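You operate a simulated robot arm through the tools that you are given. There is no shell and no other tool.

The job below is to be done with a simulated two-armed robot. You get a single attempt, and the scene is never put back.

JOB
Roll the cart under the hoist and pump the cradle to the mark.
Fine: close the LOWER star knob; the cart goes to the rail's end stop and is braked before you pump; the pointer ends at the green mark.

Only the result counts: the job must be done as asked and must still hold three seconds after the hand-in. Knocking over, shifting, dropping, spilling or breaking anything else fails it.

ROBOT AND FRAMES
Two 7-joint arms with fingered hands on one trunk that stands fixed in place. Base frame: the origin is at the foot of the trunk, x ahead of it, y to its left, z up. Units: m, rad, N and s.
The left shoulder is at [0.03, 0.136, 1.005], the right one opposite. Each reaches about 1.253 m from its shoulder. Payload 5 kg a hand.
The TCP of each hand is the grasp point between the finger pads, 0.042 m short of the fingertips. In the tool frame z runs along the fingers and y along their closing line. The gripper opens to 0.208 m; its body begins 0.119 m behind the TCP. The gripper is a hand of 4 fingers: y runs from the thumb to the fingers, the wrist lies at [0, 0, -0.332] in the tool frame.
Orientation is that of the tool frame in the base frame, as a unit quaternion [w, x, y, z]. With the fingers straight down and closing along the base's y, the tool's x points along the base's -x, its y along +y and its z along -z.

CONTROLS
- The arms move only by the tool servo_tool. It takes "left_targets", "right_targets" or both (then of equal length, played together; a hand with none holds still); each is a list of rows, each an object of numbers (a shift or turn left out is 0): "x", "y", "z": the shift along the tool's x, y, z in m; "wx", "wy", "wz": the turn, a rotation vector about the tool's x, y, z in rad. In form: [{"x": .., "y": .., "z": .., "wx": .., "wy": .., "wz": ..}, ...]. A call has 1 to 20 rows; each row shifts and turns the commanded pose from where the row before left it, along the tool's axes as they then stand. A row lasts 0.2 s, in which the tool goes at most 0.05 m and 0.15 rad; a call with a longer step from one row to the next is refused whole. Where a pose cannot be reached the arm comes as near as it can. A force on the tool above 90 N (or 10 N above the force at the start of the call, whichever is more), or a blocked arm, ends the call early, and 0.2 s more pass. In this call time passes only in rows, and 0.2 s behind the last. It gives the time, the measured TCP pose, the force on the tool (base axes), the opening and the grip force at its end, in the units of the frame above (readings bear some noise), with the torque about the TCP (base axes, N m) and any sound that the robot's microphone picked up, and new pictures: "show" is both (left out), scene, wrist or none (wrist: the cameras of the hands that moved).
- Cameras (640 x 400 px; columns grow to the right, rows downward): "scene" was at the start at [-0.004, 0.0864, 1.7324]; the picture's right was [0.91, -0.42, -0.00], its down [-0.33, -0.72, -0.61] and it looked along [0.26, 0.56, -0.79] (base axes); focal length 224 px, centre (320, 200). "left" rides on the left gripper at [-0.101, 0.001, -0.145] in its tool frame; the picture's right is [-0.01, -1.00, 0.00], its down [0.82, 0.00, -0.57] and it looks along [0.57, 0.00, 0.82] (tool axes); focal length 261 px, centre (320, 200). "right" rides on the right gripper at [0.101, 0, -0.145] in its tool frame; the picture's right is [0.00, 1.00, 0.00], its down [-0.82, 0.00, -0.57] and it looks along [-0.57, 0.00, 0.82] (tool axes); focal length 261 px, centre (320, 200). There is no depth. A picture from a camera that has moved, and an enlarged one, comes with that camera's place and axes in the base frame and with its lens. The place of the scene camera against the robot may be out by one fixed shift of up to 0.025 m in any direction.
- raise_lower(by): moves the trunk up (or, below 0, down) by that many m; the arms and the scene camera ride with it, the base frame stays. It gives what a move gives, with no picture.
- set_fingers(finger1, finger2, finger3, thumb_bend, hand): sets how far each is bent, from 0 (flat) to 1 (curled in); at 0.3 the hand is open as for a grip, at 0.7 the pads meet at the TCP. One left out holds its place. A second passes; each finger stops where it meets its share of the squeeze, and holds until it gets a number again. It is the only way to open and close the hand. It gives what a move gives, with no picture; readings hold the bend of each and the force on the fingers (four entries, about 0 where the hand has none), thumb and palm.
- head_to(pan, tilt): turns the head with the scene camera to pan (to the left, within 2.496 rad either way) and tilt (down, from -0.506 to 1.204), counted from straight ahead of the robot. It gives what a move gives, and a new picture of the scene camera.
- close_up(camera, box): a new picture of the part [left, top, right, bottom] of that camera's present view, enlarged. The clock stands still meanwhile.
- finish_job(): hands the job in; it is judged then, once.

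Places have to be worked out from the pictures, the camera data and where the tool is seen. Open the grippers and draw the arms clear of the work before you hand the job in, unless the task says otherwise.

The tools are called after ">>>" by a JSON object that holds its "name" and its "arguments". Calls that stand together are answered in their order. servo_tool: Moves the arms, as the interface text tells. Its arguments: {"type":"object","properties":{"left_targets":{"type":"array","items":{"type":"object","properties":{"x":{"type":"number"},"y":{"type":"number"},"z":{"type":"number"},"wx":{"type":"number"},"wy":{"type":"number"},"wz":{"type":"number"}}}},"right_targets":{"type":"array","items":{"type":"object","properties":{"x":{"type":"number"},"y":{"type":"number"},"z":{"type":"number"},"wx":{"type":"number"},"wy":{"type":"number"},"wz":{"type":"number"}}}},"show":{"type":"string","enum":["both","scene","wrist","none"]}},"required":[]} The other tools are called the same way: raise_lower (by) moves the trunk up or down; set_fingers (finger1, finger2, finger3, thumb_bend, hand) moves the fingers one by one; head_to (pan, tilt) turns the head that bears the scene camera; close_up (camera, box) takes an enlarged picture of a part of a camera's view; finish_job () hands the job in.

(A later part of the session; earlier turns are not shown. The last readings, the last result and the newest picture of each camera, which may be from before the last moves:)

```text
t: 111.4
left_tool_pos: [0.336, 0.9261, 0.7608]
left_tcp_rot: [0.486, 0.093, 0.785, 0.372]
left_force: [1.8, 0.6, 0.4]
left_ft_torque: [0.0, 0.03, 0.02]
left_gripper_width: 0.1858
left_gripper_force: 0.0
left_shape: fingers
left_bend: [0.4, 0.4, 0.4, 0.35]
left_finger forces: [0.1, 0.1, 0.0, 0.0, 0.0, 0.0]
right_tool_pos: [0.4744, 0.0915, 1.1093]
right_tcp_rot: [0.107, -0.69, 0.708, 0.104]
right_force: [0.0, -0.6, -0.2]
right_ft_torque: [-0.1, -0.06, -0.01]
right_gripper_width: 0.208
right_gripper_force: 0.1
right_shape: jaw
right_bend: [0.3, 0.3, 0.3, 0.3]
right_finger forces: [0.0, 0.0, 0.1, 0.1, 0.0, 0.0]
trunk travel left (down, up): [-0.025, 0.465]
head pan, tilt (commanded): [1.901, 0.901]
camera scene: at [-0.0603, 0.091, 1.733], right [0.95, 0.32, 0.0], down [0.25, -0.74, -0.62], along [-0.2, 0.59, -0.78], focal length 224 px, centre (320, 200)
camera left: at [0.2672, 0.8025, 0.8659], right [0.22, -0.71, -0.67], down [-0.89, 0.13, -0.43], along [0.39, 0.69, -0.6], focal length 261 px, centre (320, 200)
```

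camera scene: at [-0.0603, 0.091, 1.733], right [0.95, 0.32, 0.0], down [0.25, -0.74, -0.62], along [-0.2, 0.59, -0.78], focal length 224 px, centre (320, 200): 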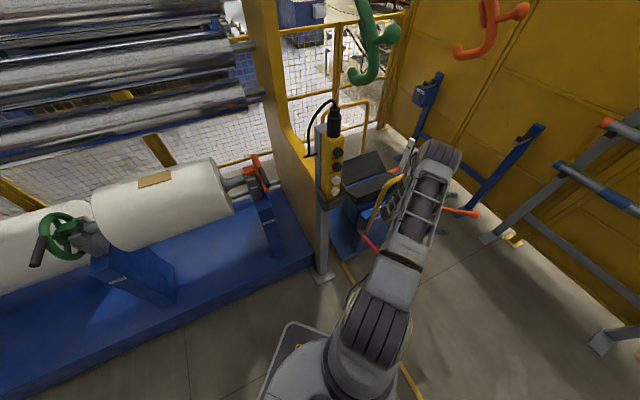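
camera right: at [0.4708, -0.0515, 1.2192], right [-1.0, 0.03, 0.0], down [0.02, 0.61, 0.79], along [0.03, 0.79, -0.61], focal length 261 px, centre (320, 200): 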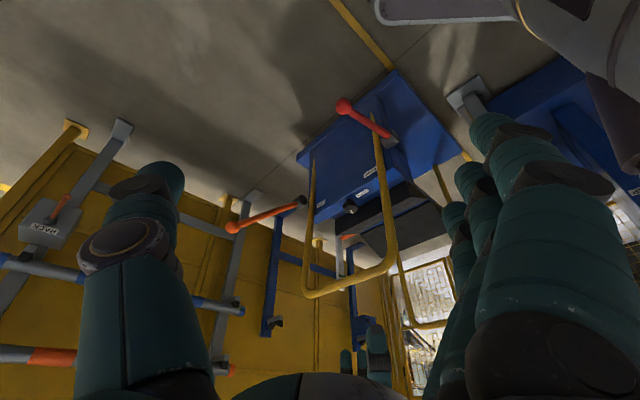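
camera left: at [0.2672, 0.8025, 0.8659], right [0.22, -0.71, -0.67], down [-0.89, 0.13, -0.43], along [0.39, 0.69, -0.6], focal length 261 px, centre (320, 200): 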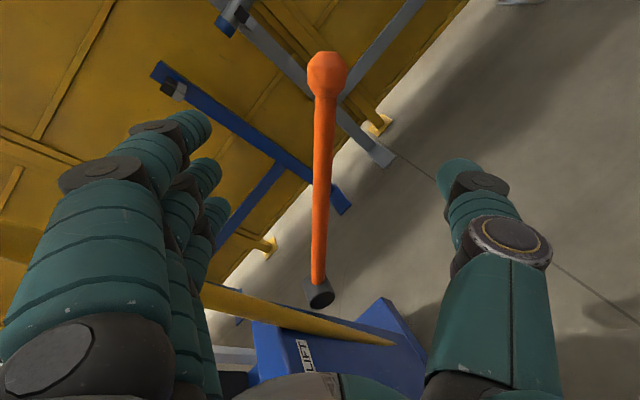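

The rod is centred between the fingers and the thumb. Before closing in I'll check the arm's clearance to the push bar and mast in the scene view.

>>> {"name": "close_up", "arguments": {"camera": "scene", "box": [330, 110, 500, 290]}}

>>> {"name": "close_up", "arguments": {"camera": "right", "box": [200, 100, 520, 400]}}

```text
2.22 times, centred on (415, 200) of scene
camera zoom: at [-0.0603, 0.091, 1.733], right [0.95, 0.32, 0.0], down [0.25, -0.74, -0.62], along [-0.2, 0.59, -0.78], focal length 498 px, centre (109, 200)
```

zoom: 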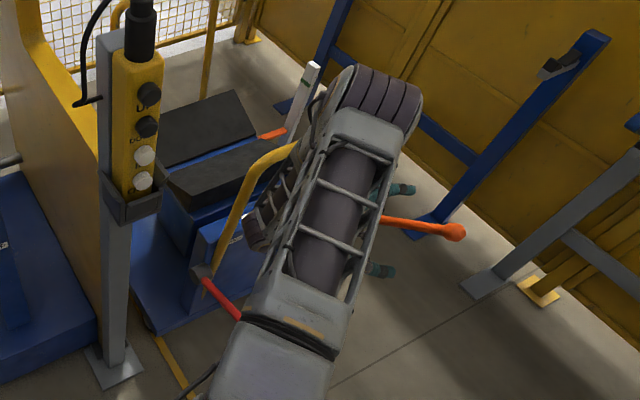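

```text
1.33 times, centred on (360, 250) of right
camera zoom: at [0.4714, -0.047, 1.2187], right [-1.0, 0.03, 0.0], down [0.02, 0.62, 0.79], along [0.02, 0.79, -0.62], focal length 348 px, centre (267, 133)
```

zoom: 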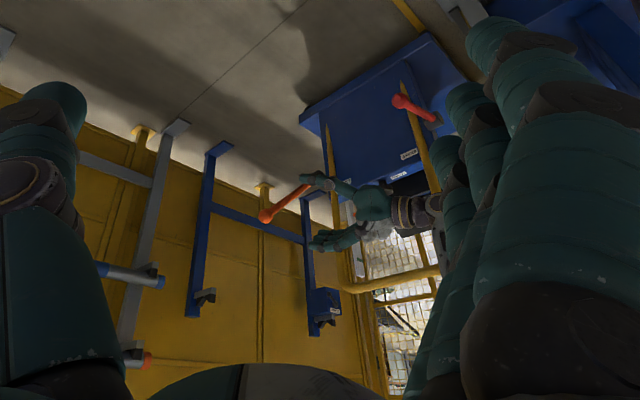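

The arm is clear: the forearm is nearly vertical above the wrist, with >5 cm to the push bar. I'll move in along the fingers until the rod is at the TCP.

>>> {"name": "servo_tool", "arguments": {"left_targets": [{"z": 0.04}, {"z": 0.04}, {"z": 0.04}], "show": "wrist"}}

```text
t: 112.2
left_tool_pos: [0.437, 0.9863, 0.7309]
left_tcp_rot: [0.483, 0.093, 0.786, 0.374]
left_force: [-2.3, 0.9, -1.8]
left_ft_torque: [-0.03, -0.17, -0.17]
left_gripper_width: 0.1856
left_gripper_force: 0.0
left_shape: fingers
left_bend: [0.4, 0.4, 0.4, 0.35]
left_finger forces: [0.1, 0.0, 0.0, 0.0, 0.0, 0.0]
right_tool_pos: [0.4744, 0.0925, 1.1087]
right_tcp_rot: [0.106, -0.69, 0.708, 0.105]
right_force: [0.8, 0.1, -1.2]
right_ft_torque: [-0.02, 0.1, 0.02]
right_gripper_width: 0.208
right_gripper_force: 0.1
right_shape: jaw
right_bend: [0.3, 0.3, 0.3, 0.3]
right_finger forces: [0.0, 0.0, 0.1, 0.0, 0.0, 0.0]
trunk travel left (down, up): [-0.025, 0.465]
head pan, tilt (commanded): [1.901, 0.901]
camera left: at [0.3674, 0.8627, 0.8363], right [0.22, -0.71, -0.67], down [-0.9, 0.13, -0.42], along [0.39, 0.7, -0.6], focal length 261 px, centre (320, 200)
```

left: 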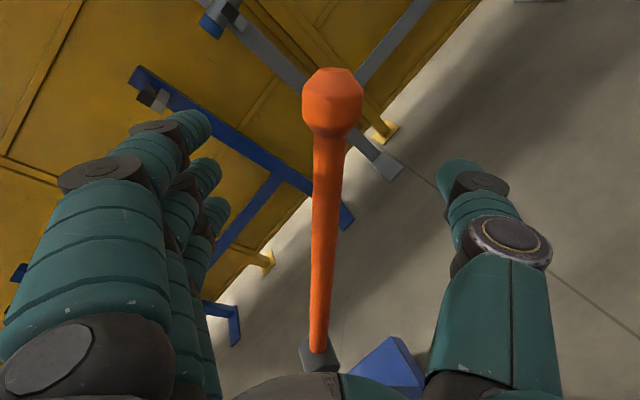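

The rod is ~45 mm ahead of the TCP. I'll advance that far and close the hand on it.

>>> {"name": "servo_tool", "arguments": {"left_targets": [{"z": 0.022, "y": -0.002}, {"z": 0.022, "y": -0.002}], "show": "none"}}

>>> {"name": "set_fingers", "arguments": {"hand": "left", "finger1": 0.8, "finger2": 0.8, "finger3": 0.8, "thumb_bend": 0.8}}

>>> {"name": "close_up", "arguments": {"camera": "left", "box": [80, 40, 560, 340]}}

>>> {"name": "close_up", "arguments": {"camera": "scene", "box": [370, 120, 430, 200]}}

```text
t: 112.8
left_tool_pos: [0.4755, 1.0051, 0.7179]
left_tcp_rot: [0.484, 0.094, 0.786, 0.372]
left_force: [-0.9, 0.8, -0.4]
left_ft_torque: [-0.02, -0.01, -0.07]
left_gripper_width: 0.1858
left_gripper_force: 0.1
left_shape: fingers
left_bend: [0.4, 0.4, 0.4, 0.35]
left_finger forces: [0.0, 0.0, 0.1, 0.0, 0.1, 0.0]
right_tool_pos: [0.4752, 0.0912, 1.1093]
right_tcp_rot: [0.107, -0.69, 0.708, 0.104]
right_force: [0.0, -0.6, 0.2]
right_ft_torque: [0.01, 0.05, 0.03]
right_gripper_width: 0.2079
right_gripper_force: 0.0
right_shape: jaw
right_bend: [0.3, 0.3, 0.3, 0.3]
right_finger forces: [0.0, 0.0, 0.0, 0.1, 0.1, 0.0]
trunk travel left (down, up): [-0.025, 0.465]
head pan, tilt (commanded): [1.901, 0.901]
```

```text
t: 113.8
left_tool_pos: [0.4783, 1.0055, 0.7178]
left_tcp_rot: [0.485, 0.093, 0.785, 0.373]
left_force: [25.2, 24.2, -8.3]
left_ft_torque: [0.1, -0.15, 0.25]
left_gripper_width: 0.0323
left_gripper_force: 31.7
left_shape: fingers
left_bend: [0.71, 0.73, 0.73, 0.68]
left_finger forces: [10.7, 12.1, 10.4, 0.0, 28.8, 0.0]
right_tool_pos: [0.4772, 0.0927, 1.1086]
right_tcp_rot: [0.106, -0.689, 0.709, 0.105]
right_force: [0.4, 0.4, 0.1]
right_ft_torque: [0.01, -0.03, -0.01]
right_gripper_width: 0.2077
right_gripper_force: 0.0
right_shape: jaw
right_bend: [0.3, 0.3, 0.3, 0.3]
right_finger forces: [0.0, 0.0, 0.1, 0.0, 0.1, 0.1]
trunk travel left (down, up): [-0.025, 0.465]
head pan, tilt (commanded): [1.901, 0.901]
```

```text
1.33 times, centred on (320, 190) of left
camera zoom: at [0.4085, 0.8824, 0.823], right [0.22, -0.71, -0.67], down [-0.89, 0.13, -0.43], along [0.39, 0.7, -0.6], focal length 348 px, centre (320, 213)
```

zoom: 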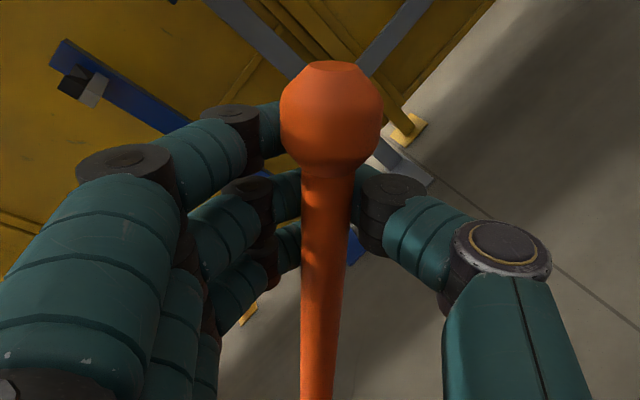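

```text
5.00 times, centred on (400, 160) of scene
camera zoom: at [-0.0578, 0.0923, 1.733], right [0.95, 0.32, 0.0], down [0.25, -0.74, -0.62], along [-0.2, 0.59, -0.78], focal length 1120 px, centre (-80, 400)
```

zoom: 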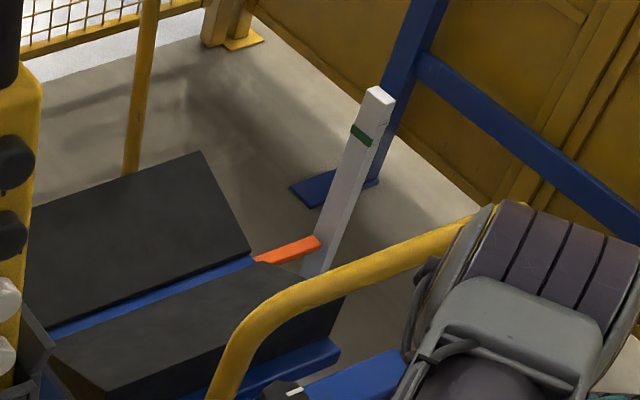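

The lever is held firmly, and the mast is in full view of the scene camera. I'll start the first down-stroke along the lever's arc, rolling the hand with it, and watch the force and the pointer.

>>> {"name": "servo_tool", "arguments": {"left_targets": [{"x": 0.0006, "y": -0.0176, "z": 0.0084, "wy": 0.0205, "wz": 0.0564}, {"x": 0.0006, "y": -0.0176, "z": 0.0064, "wy": 0.0205, "wz": 0.0564}, {"x": 0.0006, "y": -0.0176, "z": 0.0064, "wy": 0.0205, "wz": 0.0564}, {"x": 0.0006, "y": -0.0176, "z": 0.0064, "wy": 0.0205, "wz": 0.0564}], "show": "wrist"}}

>>> {"name": "close_up", "arguments": {"camera": "scene", "box": [370, 120, 430, 200]}}

```text
t: 114.8
left_tool_pos: [0.5089, 0.9727, 0.6565]
left_tcp_rot: [0.407, 0.167, 0.79, 0.428]
left_force: [19.9, 38.2, 0.3]
left_ft_torque: [0.09, -0.05, 0.29]
left_gripper_width: 0.032
left_gripper_force: 32.1
left_shape: fingers
left_bend: [0.71, 0.73, 0.73, 0.7]
left_finger forces: [13.8, 16.8, 11.9, 0.0, 21.6, 0.0]
right_tool_pos: [0.4758, 0.0918, 1.1069]
right_tcp_rot: [0.107, -0.69, 0.709, 0.104]
right_force: [-0.4, -0.2, -0.1]
right_ft_torque: [0.0, 0.03, 0.03]
right_gripper_width: 0.208
right_gripper_force: 0.0
right_shape: jaw
right_bend: [0.3, 0.3, 0.3, 0.3]
right_finger forces: [0.0, 0.1, 0.0, 0.0, 0.0, 0.1]
trunk travel left (down, up): [-0.025, 0.465]
head pan, tilt (commanded): [1.901, 0.901]
camera left: at [0.4568, 0.8326, 0.7491], right [0.09, -0.58, -0.81], down [-0.95, 0.19, -0.24], along [0.29, 0.79, -0.54], focal length 261 px, centre (320, 200)
```

left: 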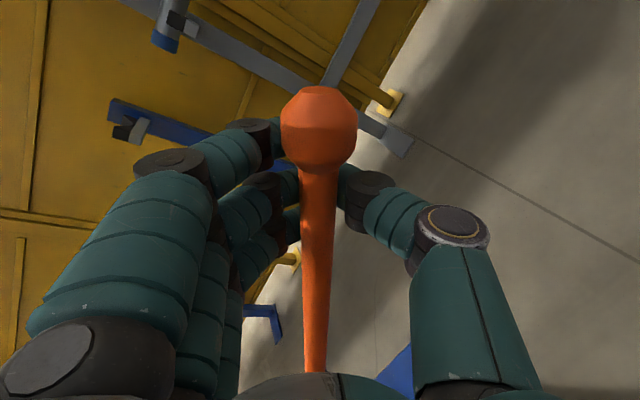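

```text
5.00 times, centred on (400, 160) of scene
camera zoom: at [-0.0584, 0.092, 1.733], right [0.95, 0.32, 0.0], down [0.25, -0.74, -0.62], along [-0.2, 0.59, -0.78], focal length 1120 px, centre (-80, 400)
```

zoom: 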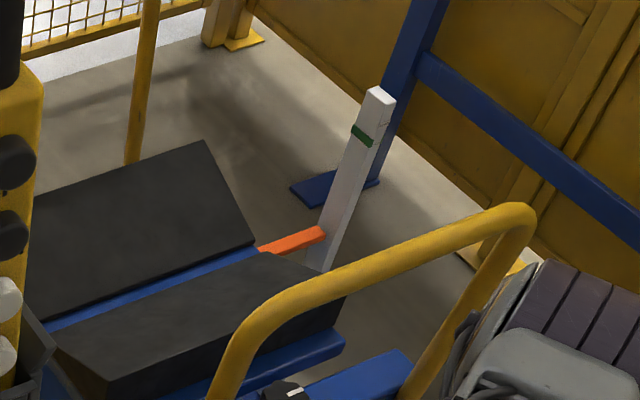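

The pointer rises (tip row 240 → 230 in the zoom), so the pump works and the valve holds. I'll continue the stroke, easing the hand 6 mm forward to relieve the pull.

>>> {"name": "servo_tool", "arguments": {"left_targets": [{"x": 0.0006, "y": -0.0176, "z": 0.0094, "wy": 0.0205, "wz": 0.0564}, {"x": 0.0006, "y": -0.0176, "z": 0.0084, "wy": 0.0205, "wz": 0.0564}, {"x": 0.0006, "y": -0.0176, "z": 0.0064, "wy": 0.0205, "wz": 0.0564}, {"x": 0.0006, "y": -0.0176, "z": 0.0064, "wy": 0.0205, "wz": 0.0564}, {"x": 0.0006, "y": -0.0176, "z": 0.0064, "wy": 0.0205, "wz": 0.0564}], "show": "none"}}

>>> {"name": "close_up", "arguments": {"camera": "scene", "box": [370, 120, 430, 200]}}

```text
t: 116.0
left_tool_pos: [0.533, 0.9512, 0.5665]
left_tcp_rot: [0.301, 0.254, 0.778, 0.489]
left_force: [7.1, 22.4, 5.8]
left_ft_torque: [-0.03, -0.03, 0.31]
left_gripper_width: 0.0308
left_gripper_force: 11.1
left_shape: fingers
left_bend: [0.71, 0.73, 0.73, 0.71]
left_finger forces: [13.0, 0.0, 9.3, 0.1, 0.0, 0.0]
right_tool_pos: [0.4756, 0.0928, 1.1088]
right_tcp_rot: [0.107, -0.69, 0.708, 0.103]
right_force: [0.4, -0.3, 0.0]
right_ft_torque: [-0.03, 0.01, 0.01]
right_gripper_width: 0.208
right_gripper_force: 0.1
right_shape: jaw
right_bend: [0.3, 0.3, 0.3, 0.3]
right_finger forces: [0.1, 0.0, 0.0, 0.0, 0.0, 0.1]
trunk travel left (down, up): [-0.025, 0.465]
head pan, tilt (commanded): [1.901, 0.901]
```

```text
5.00 times, centred on (400, 160) of scene
camera zoom: at [-0.0595, 0.0905, 1.733], right [0.95, 0.32, 0.0], down [0.25, -0.74, -0.62], along [-0.2, 0.59, -0.78], focal length 1120 px, centre (-80, 400)
```

zoom: 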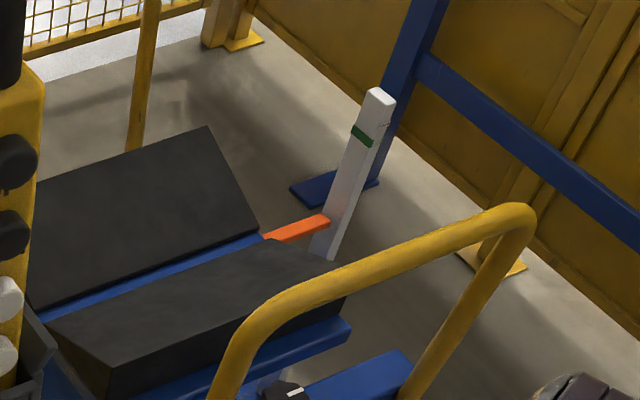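

The pointer is at row ~217 now (from 240), with the green mark at row ~136. The lever's at ~11°, so I'll continue down to find the end of its stroke.

>>> {"name": "servo_tool", "arguments": {"left_targets": [{"x": 0.0006, "y": -0.0176, "z": 0.0084, "wy": 0.0205, "wz": 0.0564}, {"x": 0.0006, "y": -0.0176, "z": 0.0064, "wy": 0.0205, "wz": 0.0564}, {"x": 0.0006, "y": -0.0176, "z": 0.0064, "wy": 0.0205, "wz": 0.0564}], "show": "wrist"}}

>>> {"name": "close_up", "arguments": {"camera": "scene", "box": [370, 120, 430, 200]}}

```text
t: 116.8
left_tool_pos: [0.5432, 0.9537, 0.5288]
left_tcp_rot: [0.238, 0.301, 0.756, 0.531]
left_force: [-6.8, 11.9, 61.1]
left_ft_torque: [-1.0, -1.15, -0.05]
left_gripper_width: 0.0396
left_gripper_force: 25.2
left_shape: fingers
left_bend: [0.71, 0.74, 0.74, 0.71]
left_finger forces: [31.6, 7.4, 12.2, 0.1, 0.1, 0.1]
right_tool_pos: [0.473, 0.089, 1.1104]
right_tcp_rot: [0.108, -0.69, 0.708, 0.105]
right_force: [0.0, -0.2, 0.6]
right_ft_torque: [-0.05, 0.01, 0.01]
right_gripper_width: 0.208
right_gripper_force: 0.1
right_shape: jaw
right_bend: [0.3, 0.3, 0.3, 0.3]
right_finger forces: [0.0, 0.1, 0.0, 0.1, 0.0, 0.1]
trunk travel left (down, up): [-0.025, 0.465]
head pan, tilt (commanded): [1.901, 0.901]
camera left: at [0.5151, 0.7857, 0.5791], right [-0.2, -0.26, -0.95], down [-0.97, 0.2, 0.15], along [0.15, 0.94, -0.29], focal length 261 px, centre (320, 200)
```

left: 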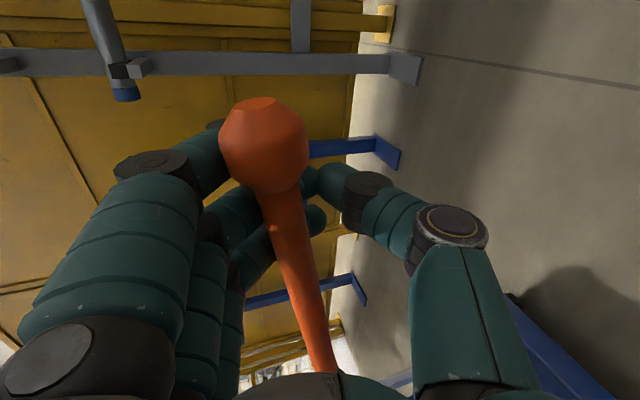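

```text
5.00 times, centred on (400, 160) of scene
camera zoom: at [-0.0639, 0.0845, 1.7338], right [0.95, 0.33, 0.0], down [0.26, -0.74, -0.62], along [-0.2, 0.59, -0.78], focal length 1120 px, centre (-80, 400)
```

zoom: 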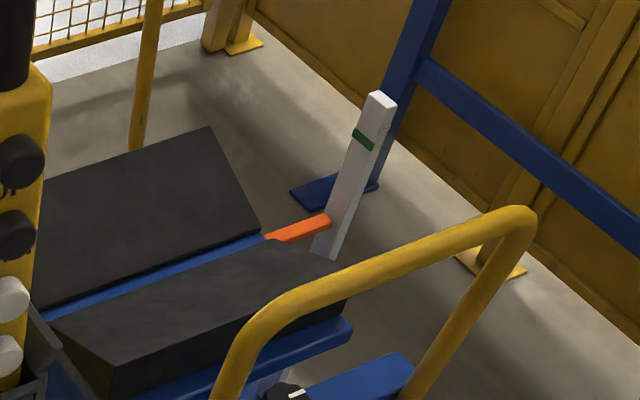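

The lever bottomed out around 5–8° (61 N upward), so one full stroke is worth ~24 px of the ~105 px needed. I'll take the lever back up.

>>> {"name": "servo_tool", "arguments": {"left_targets": [{"x": 0.0006, "y": 0.0176, "z": -0.0064, "wy": -0.0205, "wz": -0.0564}, {"x": 0.0006, "y": 0.0176, "z": -0.0064, "wy": -0.0205, "wz": -0.0564}, {"x": 0.0006, "y": 0.0176, "z": -0.0064, "wy": -0.0205, "wz": -0.0564}, {"x": 0.0006, "y": 0.0176, "z": -0.0064, "wy": -0.0205, "wz": -0.0564}, {"x": 0.0006, "y": 0.0176, "z": -0.0064, "wy": -0.0205, "wz": -0.0564}, {"x": 0.0006, "y": 0.0176, "z": -0.0064, "wy": -0.0205, "wz": -0.0564}], "show": "wrist"}}

>>> {"name": "close_up", "arguments": {"camera": "scene", "box": [370, 120, 430, 200]}}

```text
t: 118.2
left_tool_pos: [0.5257, 0.9643, 0.6228]
left_tcp_rot: [0.367, 0.201, 0.786, 0.455]
left_force: [31.9, 27.1, 5.9]
left_ft_torque: [-0.9, 0.7, -0.37]
left_gripper_width: 0.032
left_gripper_force: 19.0
left_shape: fingers
left_bend: [0.67, 0.74, 0.73, 0.71]
left_finger forces: [20.0, 0.0, 17.6, 0.1, 0.0, 0.1]
right_tool_pos: [0.4763, 0.0905, 1.1083]
right_tcp_rot: [0.106, -0.69, 0.708, 0.104]
right_force: [-0.5, -0.7, -0.1]
right_ft_torque: [0.0, -0.01, -0.03]
right_gripper_width: 0.2077
right_gripper_force: 0.0
right_shape: jaw
right_bend: [0.3, 0.3, 0.3, 0.3]
right_finger forces: [0.0, 0.0, 0.0, 0.1, 0.1, 0.1]
trunk travel left (down, up): [-0.025, 0.465]
head pan, tilt (commanded): [1.901, 0.901]
camera left: at [0.4811, 0.8166, 0.7073], right [0.02, -0.51, -0.86], down [-0.97, 0.21, -0.15], along [0.25, 0.84, -0.49], focal length 261 px, centre (320, 200)
```

left: 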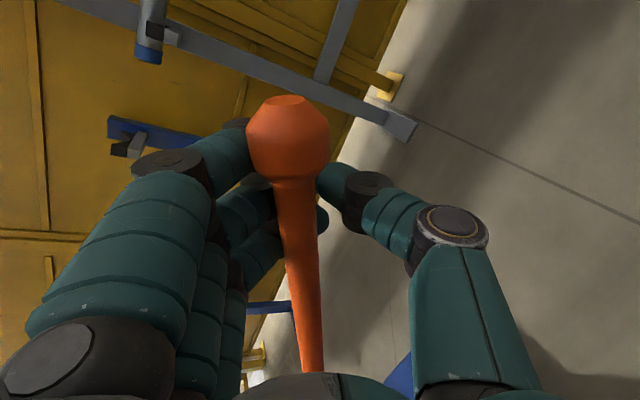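

```text
5.00 times, centred on (400, 160) of scene
camera zoom: at [-0.0588, 0.0903, 1.7332], right [0.95, 0.32, 0.0], down [0.25, -0.74, -0.62], along [-0.2, 0.59, -0.78], focal length 1120 px, centre (-80, 400)
```

zoom: 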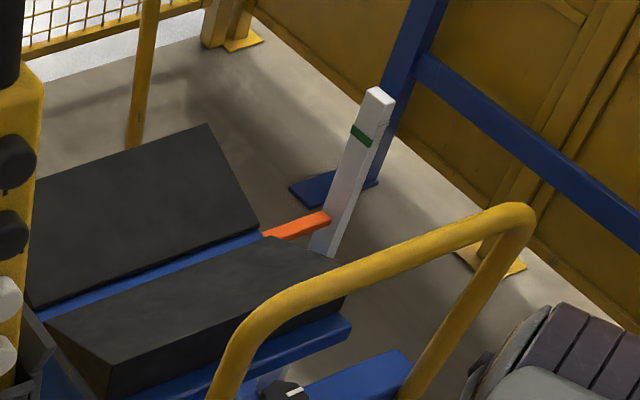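

The pointer holds its height while the lever comes back up. I'll raise it the rest of the way.

>>> {"name": "servo_tool", "arguments": {"left_targets": [{"x": 0.0006, "y": 0.0176, "z": -0.0044, "wy": -0.0205, "wz": -0.0564}, {"x": 0.0006, "y": 0.0176, "z": -0.0044, "wy": -0.0205, "wz": -0.0564}, {"x": 0.0006, "y": 0.0176, "z": -0.0044, "wy": -0.0205, "wz": -0.0564}, {"x": 0.0006, "y": 0.0176, "z": -0.0064, "wy": -0.0205, "wz": -0.0564}, {"x": 0.0006, "y": 0.0176, "z": -0.0064, "wy": -0.0205, "wz": -0.0564}, {"x": 0.0006, "y": 0.0176, "z": -0.0064, "wy": -0.0205, "wz": -0.0564}], "show": "wrist"}}

>>> {"name": "close_up", "arguments": {"camera": "scene", "box": [370, 120, 430, 200]}}

```text
t: 119.6
left_tool_pos: [0.4857, 1.0107, 0.7085]
left_tcp_rot: [0.484, 0.093, 0.787, 0.371]
left_force: [7.7, 6.4, -4.0]
left_ft_torque: [-0.06, 0.03, -0.1]
left_gripper_width: 0.0241
left_gripper_force: 4.9
left_shape: fingers
left_bend: [0.72, 0.74, 0.74, 0.71]
left_finger forces: [4.4, 0.0, 4.9, 0.1, 0.0, 0.0]
right_tool_pos: [0.4762, 0.0924, 1.1087]
right_tcp_rot: [0.105, -0.69, 0.708, 0.104]
right_force: [0.6, -0.5, -0.3]
right_ft_torque: [-0.02, 0.0, -0.06]
right_gripper_width: 0.2079
right_gripper_force: 0.1
right_shape: jaw
right_bend: [0.3, 0.3, 0.3, 0.3]
right_finger forces: [0.0, 0.0, 0.0, 0.0, 0.0, 0.0]
trunk travel left (down, up): [-0.025, 0.465]
head pan, tilt (commanded): [1.901, 0.901]
camera left: at [0.4172, 0.8882, 0.8147], right [0.22, -0.71, -0.67], down [-0.9, 0.13, -0.42], along [0.39, 0.69, -0.61], focal length 261 px, centre (320, 200)
```

left: 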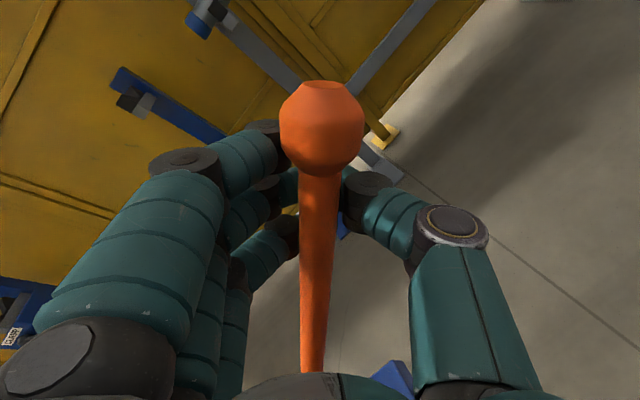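

```text
5.00 times, centred on (400, 160) of scene
camera zoom: at [-0.0592, 0.0909, 1.7329], right [0.95, 0.32, 0.0], down [0.25, -0.74, -0.62], along [-0.2, 0.59, -0.78], focal length 1120 px, centre (-80, 400)
```

zoom: 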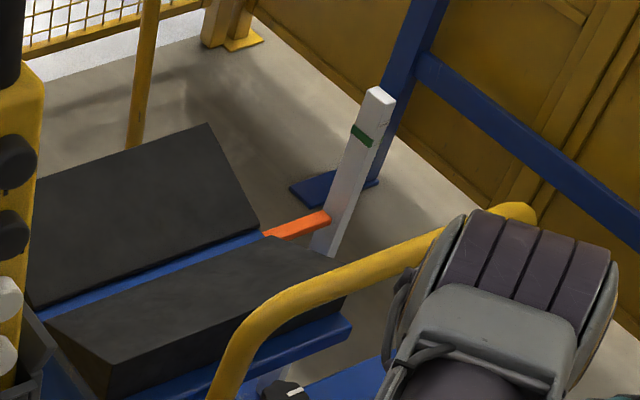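

The lever is back at ~41°. Second down-stroke, ending just short of the bottom.

>>> {"name": "servo_tool", "arguments": {"left_targets": [{"x": 0.0006, "y": -0.0176, "z": 0.0064, "wy": 0.0205, "wz": 0.0564}, {"x": 0.0006, "y": -0.0176, "z": 0.0064, "wy": 0.0205, "wz": 0.0564}, {"x": 0.0006, "y": -0.0176, "z": 0.0064, "wy": 0.0205, "wz": 0.0564}, {"x": 0.0006, "y": -0.0176, "z": 0.0064, "wy": 0.0205, "wz": 0.0564}, {"x": 0.0006, "y": -0.0176, "z": 0.0064, "wy": 0.0205, "wz": 0.0564}, {"x": 0.0006, "y": -0.0176, "z": 0.0064, "wy": 0.0205, "wz": 0.0564}, {"x": 0.0006, "y": -0.0176, "z": 0.0064, "wy": 0.0205, "wz": 0.0564}, {"x": 0.0006, "y": -0.0176, "z": 0.0064, "wy": 0.0205, "wz": 0.0564}, {"x": 0.0006, "y": -0.0176, "z": 0.0064, "wy": 0.0205, "wz": 0.0564}, {"x": 0.0006, "y": -0.0176, "z": 0.0064, "wy": 0.0205, "wz": 0.0564}], "show": "wrist"}}

>>> {"name": "close_up", "arguments": {"camera": "scene", "box": [370, 120, 430, 200]}}

```text
t: 121.8
left_tool_pos: [0.5452, 0.952, 0.5455]
left_tcp_rot: [0.28, 0.271, 0.773, 0.5]
left_force: [11.9, 21.7, 6.6]
left_ft_torque: [-0.76, 0.22, 0.28]
left_gripper_width: 0.0295
left_gripper_force: 11.2
left_shape: fingers
left_bend: [0.71, 0.74, 0.74, 0.71]
left_finger forces: [16.4, 0.0, 6.9, 0.0, 0.0, 0.0]
right_tool_pos: [0.4764, 0.0917, 1.1084]
right_tcp_rot: [0.106, -0.689, 0.709, 0.105]
right_force: [0.0, -0.6, -0.1]
right_ft_torque: [0.01, 0.01, 0.02]
right_gripper_width: 0.208
right_gripper_force: 0.0
right_shape: jaw
right_bend: [0.3, 0.3, 0.3, 0.3]
right_finger forces: [0.0, 0.1, 0.1, 0.1, 0.0, 0.1]
trunk travel left (down, up): [-0.025, 0.465]
head pan, tilt (commanded): [1.901, 0.901]
camera left: at [0.5131, 0.7906, 0.6109], right [-0.14, -0.36, -0.92], down [-0.97, 0.22, 0.06], along [0.18, 0.91, -0.38], focal length 261 px, centre (320, 200)
```

left: 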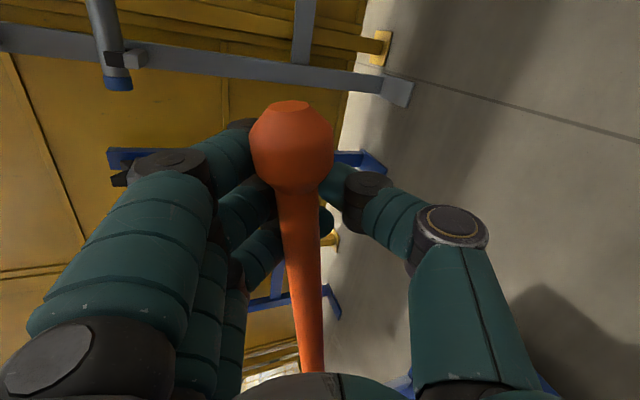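

```text
5.00 times, centred on (400, 160) of scene
camera zoom: at [-0.0591, 0.0903, 1.733], right [0.95, 0.32, 0.0], down [0.25, -0.74, -0.62], along [-0.2, 0.59, -0.78], focal length 1120 px, centre (-80, 400)
```

zoom: 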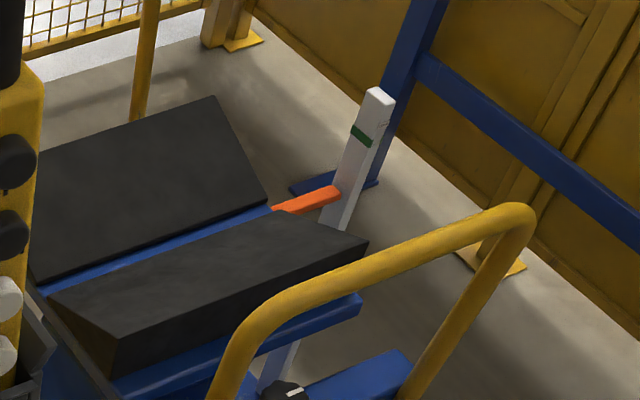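

The pointer climbed to row ~190 (26 px this stroke); the mark is at ~136. Lever up again.

>>> {"name": "servo_tool", "arguments": {"left_targets": [{"x": 0.0006, "y": 0.0176, "z": -0.0064, "wy": -0.0205, "wz": -0.0564}, {"x": 0.0006, "y": 0.0176, "z": -0.0064, "wy": -0.0205, "wz": -0.0564}, {"x": 0.0006, "y": 0.0176, "z": -0.0064, "wy": -0.0205, "wz": -0.0564}, {"x": 0.0006, "y": 0.0176, "z": -0.0064, "wy": -0.0205, "wz": -0.0564}, {"x": 0.0006, "y": 0.0176, "z": -0.0064, "wy": -0.0205, "wz": -0.0564}, {"x": 0.0006, "y": 0.0176, "z": -0.0064, "wy": -0.0205, "wz": -0.0564}, {"x": 0.0006, "y": 0.0176, "z": -0.0064, "wy": -0.0205, "wz": -0.0564}, {"x": 0.0006, "y": 0.0176, "z": -0.0064, "wy": -0.0205, "wz": -0.0564}, {"x": 0.0006, "y": 0.0176, "z": -0.0064, "wy": -0.0205, "wz": -0.0564}, {"x": 0.0006, "y": 0.0176, "z": -0.0064, "wy": -0.0205, "wz": -0.0564}], "show": "wrist"}}

```text
t: 124.0
left_tool_pos: [0.4831, 1.0128, 0.7097]
left_tcp_rot: [0.484, 0.093, 0.787, 0.371]
left_force: [8.8, 6.7, -5.1]
left_ft_torque: [-0.05, -0.02, -0.1]
left_gripper_width: 0.0239
left_gripper_force: 5.0
left_shape: fingers
left_bend: [0.72, 0.74, 0.74, 0.71]
left_finger forces: [3.8, 0.0, 6.1, 0.0, 0.0, 0.1]
right_tool_pos: [0.4771, 0.0919, 1.108]
right_tcp_rot: [0.107, -0.689, 0.709, 0.104]
right_force: [1.0, -1.0, -0.4]
right_ft_torque: [0.04, -0.04, -0.04]
right_gripper_width: 0.2075
right_gripper_force: 0.0
right_shape: jaw
right_bend: [0.3, 0.3, 0.3, 0.3]
right_finger forces: [0.1, 0.0, 0.1, 0.0, 0.1, 0.1]
trunk travel left (down, up): [-0.025, 0.465]
head pan, tilt (commanded): [1.901, 0.901]
camera left: at [0.4155, 0.8892, 0.8156], right [0.22, -0.71, -0.67], down [-0.9, 0.13, -0.42], along [0.39, 0.69, -0.61], focal length 261 px, centre (320, 200)
```

left: 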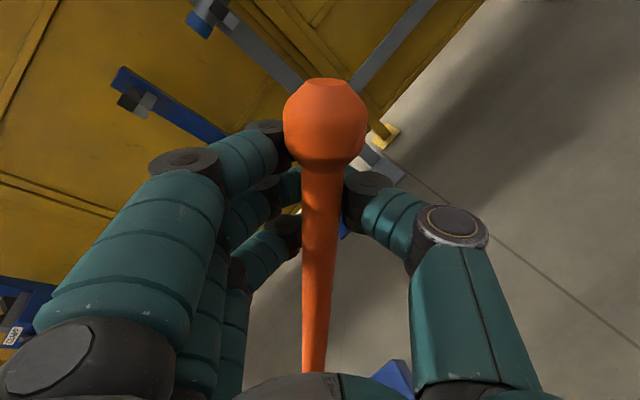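

The lever is up again, well held. Third down-stroke.

>>> {"name": "servo_tool", "arguments": {"left_targets": [{"x": 0.0006, "y": -0.0176, "z": 0.0064, "wy": 0.0205, "wz": 0.0564}, {"x": 0.0006, "y": -0.0176, "z": 0.0064, "wy": 0.0205, "wz": 0.0564}, {"x": 0.0006, "y": -0.0176, "z": 0.0064, "wy": 0.0205, "wz": 0.0564}, {"x": 0.0006, "y": -0.0176, "z": 0.0064, "wy": 0.0205, "wz": 0.0564}, {"x": 0.0006, "y": -0.0176, "z": 0.0064, "wy": 0.0205, "wz": 0.0564}, {"x": 0.0006, "y": -0.0176, "z": 0.0064, "wy": 0.0205, "wz": 0.0564}, {"x": 0.0006, "y": -0.0176, "z": 0.0064, "wy": 0.0205, "wz": 0.0564}, {"x": 0.0006, "y": -0.0176, "z": 0.0064, "wy": 0.0205, "wz": 0.0564}, {"x": 0.0006, "y": -0.0176, "z": 0.0064, "wy": 0.0205, "wz": 0.0564}, {"x": 0.0006, "y": -0.0176, "z": 0.0064, "wy": 0.0205, "wz": 0.0564}], "show": "none"}}

>>> {"name": "close_up", "arguments": {"camera": "scene", "box": [370, 120, 430, 200]}}

>>> {"name": "close_up", "arguments": {"camera": "scene", "box": [392, 132, 416, 170]}}

```text
t: 126.2
left_tool_pos: [0.5411, 0.9558, 0.546]
left_tcp_rot: [0.28, 0.271, 0.774, 0.499]
left_force: [-1.5, 33.3, 2.8]
left_ft_torque: [-1.09, -0.1, 0.4]
left_gripper_width: 0.0283
left_gripper_force: 13.8
left_shape: fingers
left_bend: [0.71, 0.74, 0.74, 0.71]
left_finger forces: [19.7, 0.0, 6.9, 0.1, 0.0, 0.1]
right_tool_pos: [0.4763, 0.0934, 1.1088]
right_tcp_rot: [0.107, -0.69, 0.708, 0.104]
right_force: [1.4, -0.3, -0.6]
right_ft_torque: [0.01, 0.03, 0.04]
right_gripper_width: 0.2076
right_gripper_force: 0.1
right_shape: jaw
right_bend: [0.3, 0.3, 0.3, 0.3]
right_finger forces: [0.1, 0.0, 0.0, 0.1, 0.1, 0.1]
trunk travel left (down, up): [-0.025, 0.465]
head pan, tilt (commanded): [1.901, 0.901]
```

```text
5.00 times, centred on (400, 160) of scene
camera zoom: at [-0.0596, 0.0915, 1.733], right [0.95, 0.32, 0.0], down [0.25, -0.74, -0.62], along [-0.2, 0.59, -0.78], focal length 1120 px, centre (-80, 400)
```

zoom: 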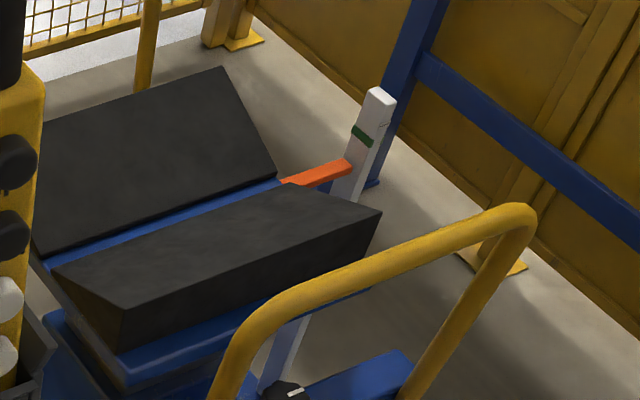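

```text
10.53 times, centred on (404, 151) of scene
camera zoom: at [-0.0596, 0.0915, 1.733], right [0.95, 0.32, 0.0], down [0.25, -0.74, -0.62], along [-0.2, 0.59, -0.78], focal length 2357 px, centre (-564, 716)
```

zoom: 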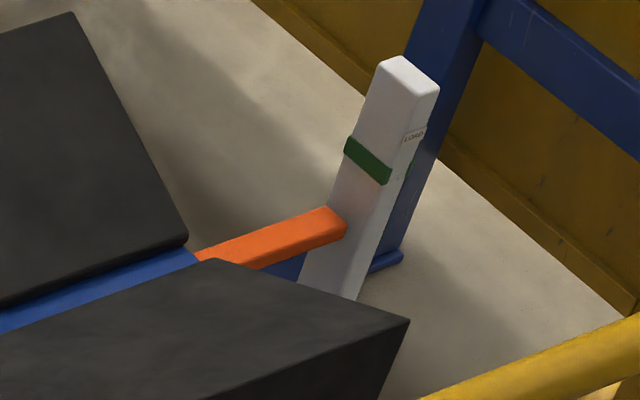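

The pointer is at row ~163, and from the 10× zoom I estimate ~53 mm (≈1.2 strokes) left to the mark's centre. Lever up again.

>>> {"name": "servo_tool", "arguments": {"left_targets": [{"x": 0.0006, "y": 0.0176, "z": -0.0064, "wy": -0.0205, "wz": -0.0564}, {"x": 0.0006, "y": 0.0176, "z": -0.0064, "wy": -0.0205, "wz": -0.0564}, {"x": 0.0006, "y": 0.0176, "z": -0.0064, "wy": -0.0205, "wz": -0.0564}, {"x": 0.0006, "y": 0.0176, "z": -0.0064, "wy": -0.0205, "wz": -0.0564}, {"x": 0.0006, "y": 0.0176, "z": -0.0064, "wy": -0.0205, "wz": -0.0564}, {"x": 0.0006, "y": 0.0176, "z": -0.0064, "wy": -0.0205, "wz": -0.0564}, {"x": 0.0006, "y": 0.0176, "z": -0.0064, "wy": -0.0205, "wz": -0.0564}, {"x": 0.0006, "y": 0.0176, "z": -0.0064, "wy": -0.0205, "wz": -0.0564}, {"x": 0.0006, "y": 0.0176, "z": -0.0064, "wy": -0.0205, "wz": -0.0564}, {"x": 0.0006, "y": 0.0176, "z": -0.0064, "wy": -0.0205, "wz": -0.0564}], "show": "none"}}

>>> {"name": "close_up", "arguments": {"camera": "scene", "box": [392, 132, 416, 170]}}

>>> {"name": "close_up", "arguments": {"camera": "left", "box": [0, 0, 640, 400]}}

```text
t: 128.4
left_tool_pos: [0.4858, 1.0117, 0.7086]
left_tcp_rot: [0.484, 0.093, 0.787, 0.372]
left_force: [6.2, 5.3, -3.8]
left_ft_torque: [-0.05, 0.0, -0.12]
left_gripper_width: 0.0236
left_gripper_force: 4.2
left_shape: fingers
left_bend: [0.73, 0.74, 0.74, 0.71]
left_finger forces: [3.1, 0.0, 5.2, 0.0, 0.0, 0.1]
right_tool_pos: [0.476, 0.0924, 1.1084]
right_tcp_rot: [0.106, -0.69, 0.709, 0.103]
right_force: [-0.2, 0.2, 0.9]
right_ft_torque: [-0.02, 0.03, 0.0]
right_gripper_width: 0.2079
right_gripper_force: 0.1
right_shape: jaw
right_bend: [0.3, 0.3, 0.3, 0.3]
right_finger forces: [0.0, 0.0, 0.1, 0.0, 0.0, 0.1]
trunk travel left (down, up): [-0.025, 0.465]
head pan, tilt (commanded): [1.901, 0.901]
```

```text
10.53 times, centred on (404, 151) of scene
camera zoom: at [-0.0596, 0.0906, 1.733], right [0.95, 0.32, 0.0], down [0.25, -0.74, -0.62], along [-0.2, 0.59, -0.78], focal length 2357 px, centre (-564, 716)
```

zoom: 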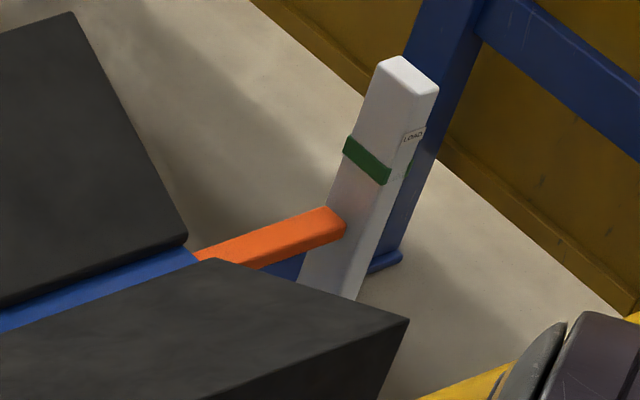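

```text
1.00 times, centred on (320, 200) of left (not enlarged: the box is as wide or as high as the picture)
camera zoom: at [0.4165, 0.889, 0.8146], right [0.22, -0.71, -0.67], down [-0.9, 0.13, -0.42], along [0.39, 0.69, -0.61], focal length 261 px, centre (320, 200)
```

zoom: 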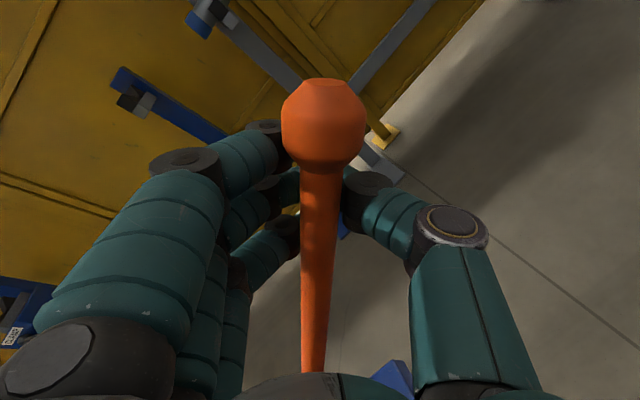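

The pointer holds at the same place with the lever up. Fourth down-stroke, in part, then a check.

>>> {"name": "servo_tool", "arguments": {"left_targets": [{"x": 0.0006, "y": -0.0176, "z": 0.0064, "wy": 0.0205, "wz": 0.0564}, {"x": 0.0006, "y": -0.0176, "z": 0.0064, "wy": 0.0205, "wz": 0.0564}, {"x": 0.0006, "y": -0.0176, "z": 0.0064, "wy": 0.0205, "wz": 0.0564}, {"x": 0.0006, "y": -0.0176, "z": 0.0064, "wy": 0.0205, "wz": 0.0564}, {"x": 0.0006, "y": -0.0176, "z": 0.0064, "wy": 0.0205, "wz": 0.0564}, {"x": 0.0006, "y": -0.0176, "z": 0.0064, "wy": 0.0205, "wz": 0.0564}, {"x": 0.0006, "y": -0.0176, "z": 0.0064, "wy": 0.0205, "wz": 0.0564}, {"x": 0.0006, "y": -0.0176, "z": 0.0064, "wy": 0.0205, "wz": 0.0564}], "show": "none"}}

>>> {"name": "close_up", "arguments": {"camera": "scene", "box": [392, 132, 416, 170]}}

```text
t: 130.2
left_tool_pos: [0.5371, 0.96, 0.5825]
left_tcp_rot: [0.323, 0.236, 0.782, 0.478]
left_force: [-3.7, 29.7, -0.3]
left_ft_torque: [-0.97, -0.12, 0.24]
left_gripper_width: 0.0281
left_gripper_force: 11.9
left_shape: fingers
left_bend: [0.72, 0.74, 0.74, 0.71]
left_finger forces: [18.2, 0.1, 6.2, 0.0, 0.1, 0.1]
right_tool_pos: [0.4751, 0.0925, 1.1088]
right_tcp_rot: [0.105, -0.691, 0.708, 0.103]
right_force: [0.4, 0.0, -0.1]
right_ft_torque: [-0.02, 0.0, 0.0]
right_gripper_width: 0.208
right_gripper_force: 0.0
right_shape: jaw
right_bend: [0.3, 0.3, 0.3, 0.3]
right_finger forces: [0.1, 0.0, 0.0, 0.1, 0.1, 0.0]
trunk travel left (down, up): [-0.025, 0.465]
head pan, tilt (commanded): [1.901, 0.901]
```

```text
10.53 times, centred on (404, 151) of scene
camera zoom: at [-0.0597, 0.0918, 1.7329], right [0.95, 0.32, 0.0], down [0.25, -0.74, -0.62], along [-0.2, 0.59, -0.78], focal length 2357 px, centre (-564, 716)
```

zoom: 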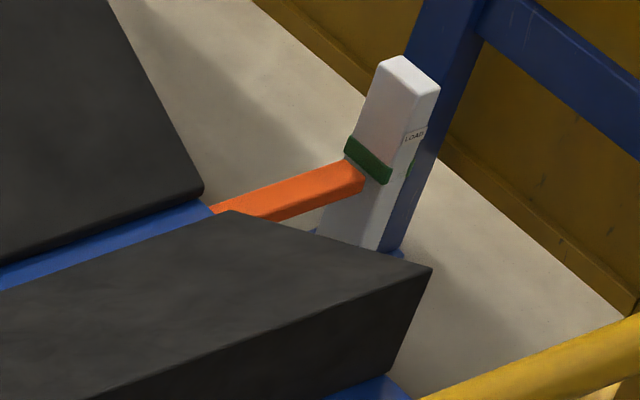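

The pointer end is just below the green band: about 18 px (≈14 mm, ~3 rows of stroke) remain to centre it. I'll go on in small steps.

>>> {"name": "servo_tool", "arguments": {"left_targets": [{"x": 0.0002, "y": -0.0088, "z": 0.0032, "wy": 0.0102, "wz": 0.0282}, {"x": 0.0002, "y": -0.0088, "z": 0.0032, "wy": 0.0102, "wz": 0.0282}], "show": "none"}}

>>> {"name": "close_up", "arguments": {"camera": "scene", "box": [392, 132, 416, 170]}}

```text
t: 130.8
left_tool_pos: [0.5404, 0.956, 0.5652]
left_tcp_rot: [0.302, 0.254, 0.778, 0.489]
left_force: [0.7, 25.8, 3.7]
left_ft_torque: [-0.85, 0.0, 0.28]
left_gripper_width: 0.028
left_gripper_force: 11.7
left_shape: fingers
left_bend: [0.72, 0.74, 0.74, 0.71]
left_finger forces: [16.8, 0.0, 6.9, 0.0, 0.0, 0.1]
right_tool_pos: [0.476, 0.0922, 1.1096]
right_tcp_rot: [0.106, -0.69, 0.708, 0.103]
right_force: [0.0, -0.4, 0.0]
right_ft_torque: [-0.05, 0.03, 0.01]
right_gripper_width: 0.2077
right_gripper_force: 0.0
right_shape: jaw
right_bend: [0.3, 0.3, 0.3, 0.3]
right_finger forces: [0.0, 0.0, 0.1, 0.0, 0.1, 0.1]
trunk travel left (down, up): [-0.025, 0.465]
head pan, tilt (commanded): [1.901, 0.901]
```

```text
10.53 times, centred on (404, 151) of scene
camera zoom: at [-0.0596, 0.091, 1.733], right [0.95, 0.32, 0.0], down [0.25, -0.74, -0.62], along [-0.2, 0.59, -0.78], focal length 2357 px, centre (-564, 716)
```

zoom: 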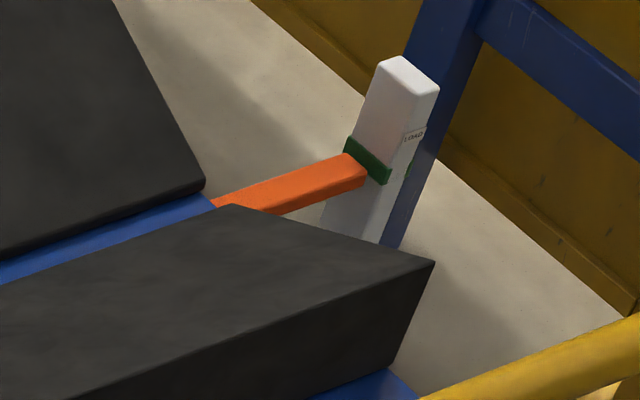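

The pointer's end centre is now ~9–11 px (≈8 mm) below the band's centre. One more row's worth down, watching for the lever's lower end.

>>> {"name": "servo_tool", "arguments": {"left_targets": [{"x": 0.0002, "y": -0.0088, "z": 0.0032, "wy": 0.0102, "wz": 0.0282}, {"x": 0.0002, "y": -0.0088, "z": 0.0032, "wy": 0.0102, "wz": 0.0282}], "show": "none"}}

>>> {"name": "close_up", "arguments": {"camera": "scene", "box": [392, 132, 416, 170]}}

```text
t: 131.4
left_tool_pos: [0.5422, 0.9545, 0.5444]
left_tcp_rot: [0.281, 0.27, 0.773, 0.5]
left_force: [8.8, 26.7, 1.3]
left_ft_torque: [-0.76, 0.17, 0.38]
left_gripper_width: 0.0287
left_gripper_force: 12.3
left_shape: fingers
left_bend: [0.71, 0.74, 0.74, 0.71]
left_finger forces: [17.2, 0.0, 7.9, 0.1, 0.0, 0.0]
right_tool_pos: [0.4756, 0.0921, 1.1085]
right_tcp_rot: [0.106, -0.69, 0.708, 0.105]
right_force: [0.3, 0.2, 0.6]
right_ft_torque: [-0.02, 0.02, 0.01]
right_gripper_width: 0.2079
right_gripper_force: 0.1
right_shape: jaw
right_bend: [0.3, 0.3, 0.3, 0.3]
right_finger forces: [0.1, 0.0, 0.0, 0.1, 0.0, 0.0]
trunk travel left (down, up): [-0.025, 0.465]
head pan, tilt (commanded): [1.901, 0.901]
```

```text
10.53 times, centred on (404, 151) of scene
camera zoom: at [-0.0592, 0.0912, 1.733], right [0.95, 0.32, 0.0], down [0.25, -0.74, -0.62], along [-0.2, 0.59, -0.78], focal length 2357 px, centre (-564, 716)
```

zoom: 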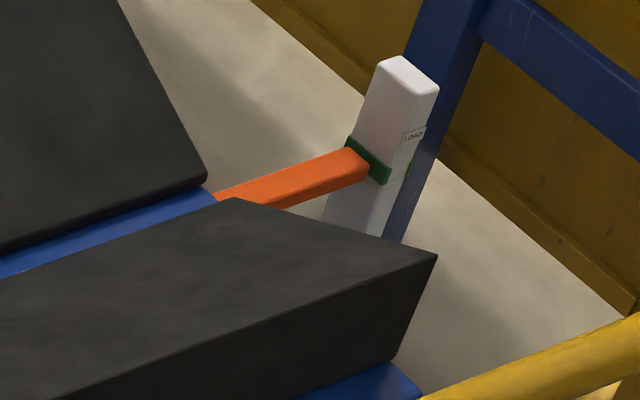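

Very near now. I'll zoom in harder for a precise reading.

>>> {"name": "close_up", "arguments": {"camera": "scene", "box": [400, 140, 414, 154]}}

>>> {"name": "close_up", "arguments": {"camera": "right", "box": [200, 100, 520, 400]}}

```text
16.00 times, centred on (407, 147) of scene
camera zoom: at [-0.0592, 0.0912, 1.733], right [0.95, 0.32, 0.0], down [0.25, -0.74, -0.62], along [-0.2, 0.59, -0.78], focal length 3583 px, centre (-1072, 1048)
```

zoom: 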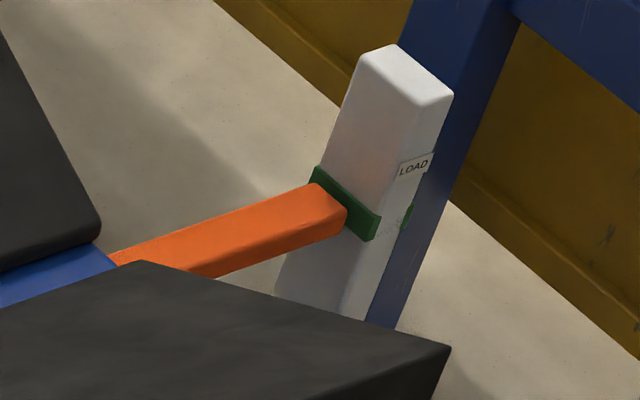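

```text
1.33 times, centred on (360, 250) of right
camera zoom: at [0.4723, -0.0471, 1.2182], right [-1.0, 0.03, 0.0], down [0.02, 0.62, 0.79], along [0.02, 0.79, -0.62], focal length 348 px, centre (267, 133)
```

zoom: 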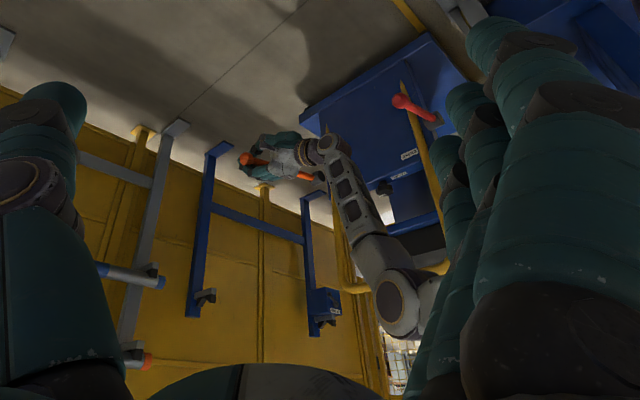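

The scene view leaves some doubt: a small gap between pointer and mast looks like a height error. I'll bring the right hand's camera round to look at the mast from the side, nearly level, while the left hand keeps hold of the lever.

>>> {"name": "servo_tool", "arguments": {"right_targets": [{"wx": -0.041, "wz": -0.134}, {"wx": -0.041, "wz": -0.134}, {"wx": -0.041, "wz": -0.134}, {"wx": -0.041, "wz": -0.134}, {"wy": -0.145}, {"wy": -0.145}, {"wy": -0.145}], "show": "wrist"}}

```text
t: 133.0
left_tool_pos: [0.5419, 0.9543, 0.5463]
left_tcp_rot: [0.281, 0.271, 0.773, 0.501]
left_force: [14.3, 18.7, 5.0]
left_ft_torque: [-0.69, 0.34, 0.21]
left_gripper_width: 0.0282
left_gripper_force: 11.5
left_shape: fingers
left_bend: [0.71, 0.74, 0.74, 0.71]
left_finger forces: [14.8, 0.1, 8.0, 0.0, 0.0, 0.0]
right_tool_pos: [0.4769, 0.09, 1.1089]
right_tcp_rot: [-0.18, 0.81, -0.463, -0.312]
right_force: [0.4, 0.5, 0.0]
right_ft_torque: [0.07, 0.07, 0.06]
right_gripper_width: 0.2082
right_gripper_force: 0.0
right_shape: jaw
right_bend: [0.3, 0.3, 0.3, 0.3]
right_finger forces: [0.0, 0.0, 0.0, 0.0, 0.0, 0.0]
trunk travel left (down, up): [-0.025, 0.465]
head pan, tilt (commanded): [1.901, 0.901]
camera right: at [0.5652, -0.0579, 1.1489], right [-0.86, -0.51, 0.0], down [-0.11, 0.19, 0.97], along [-0.49, 0.84, -0.22], focal length 261 px, centre (320, 200)
```

right: 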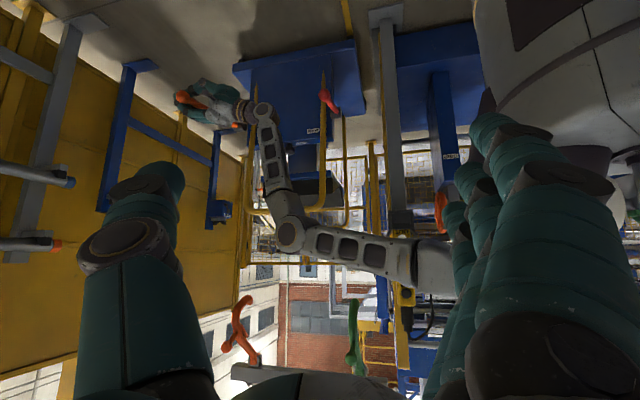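

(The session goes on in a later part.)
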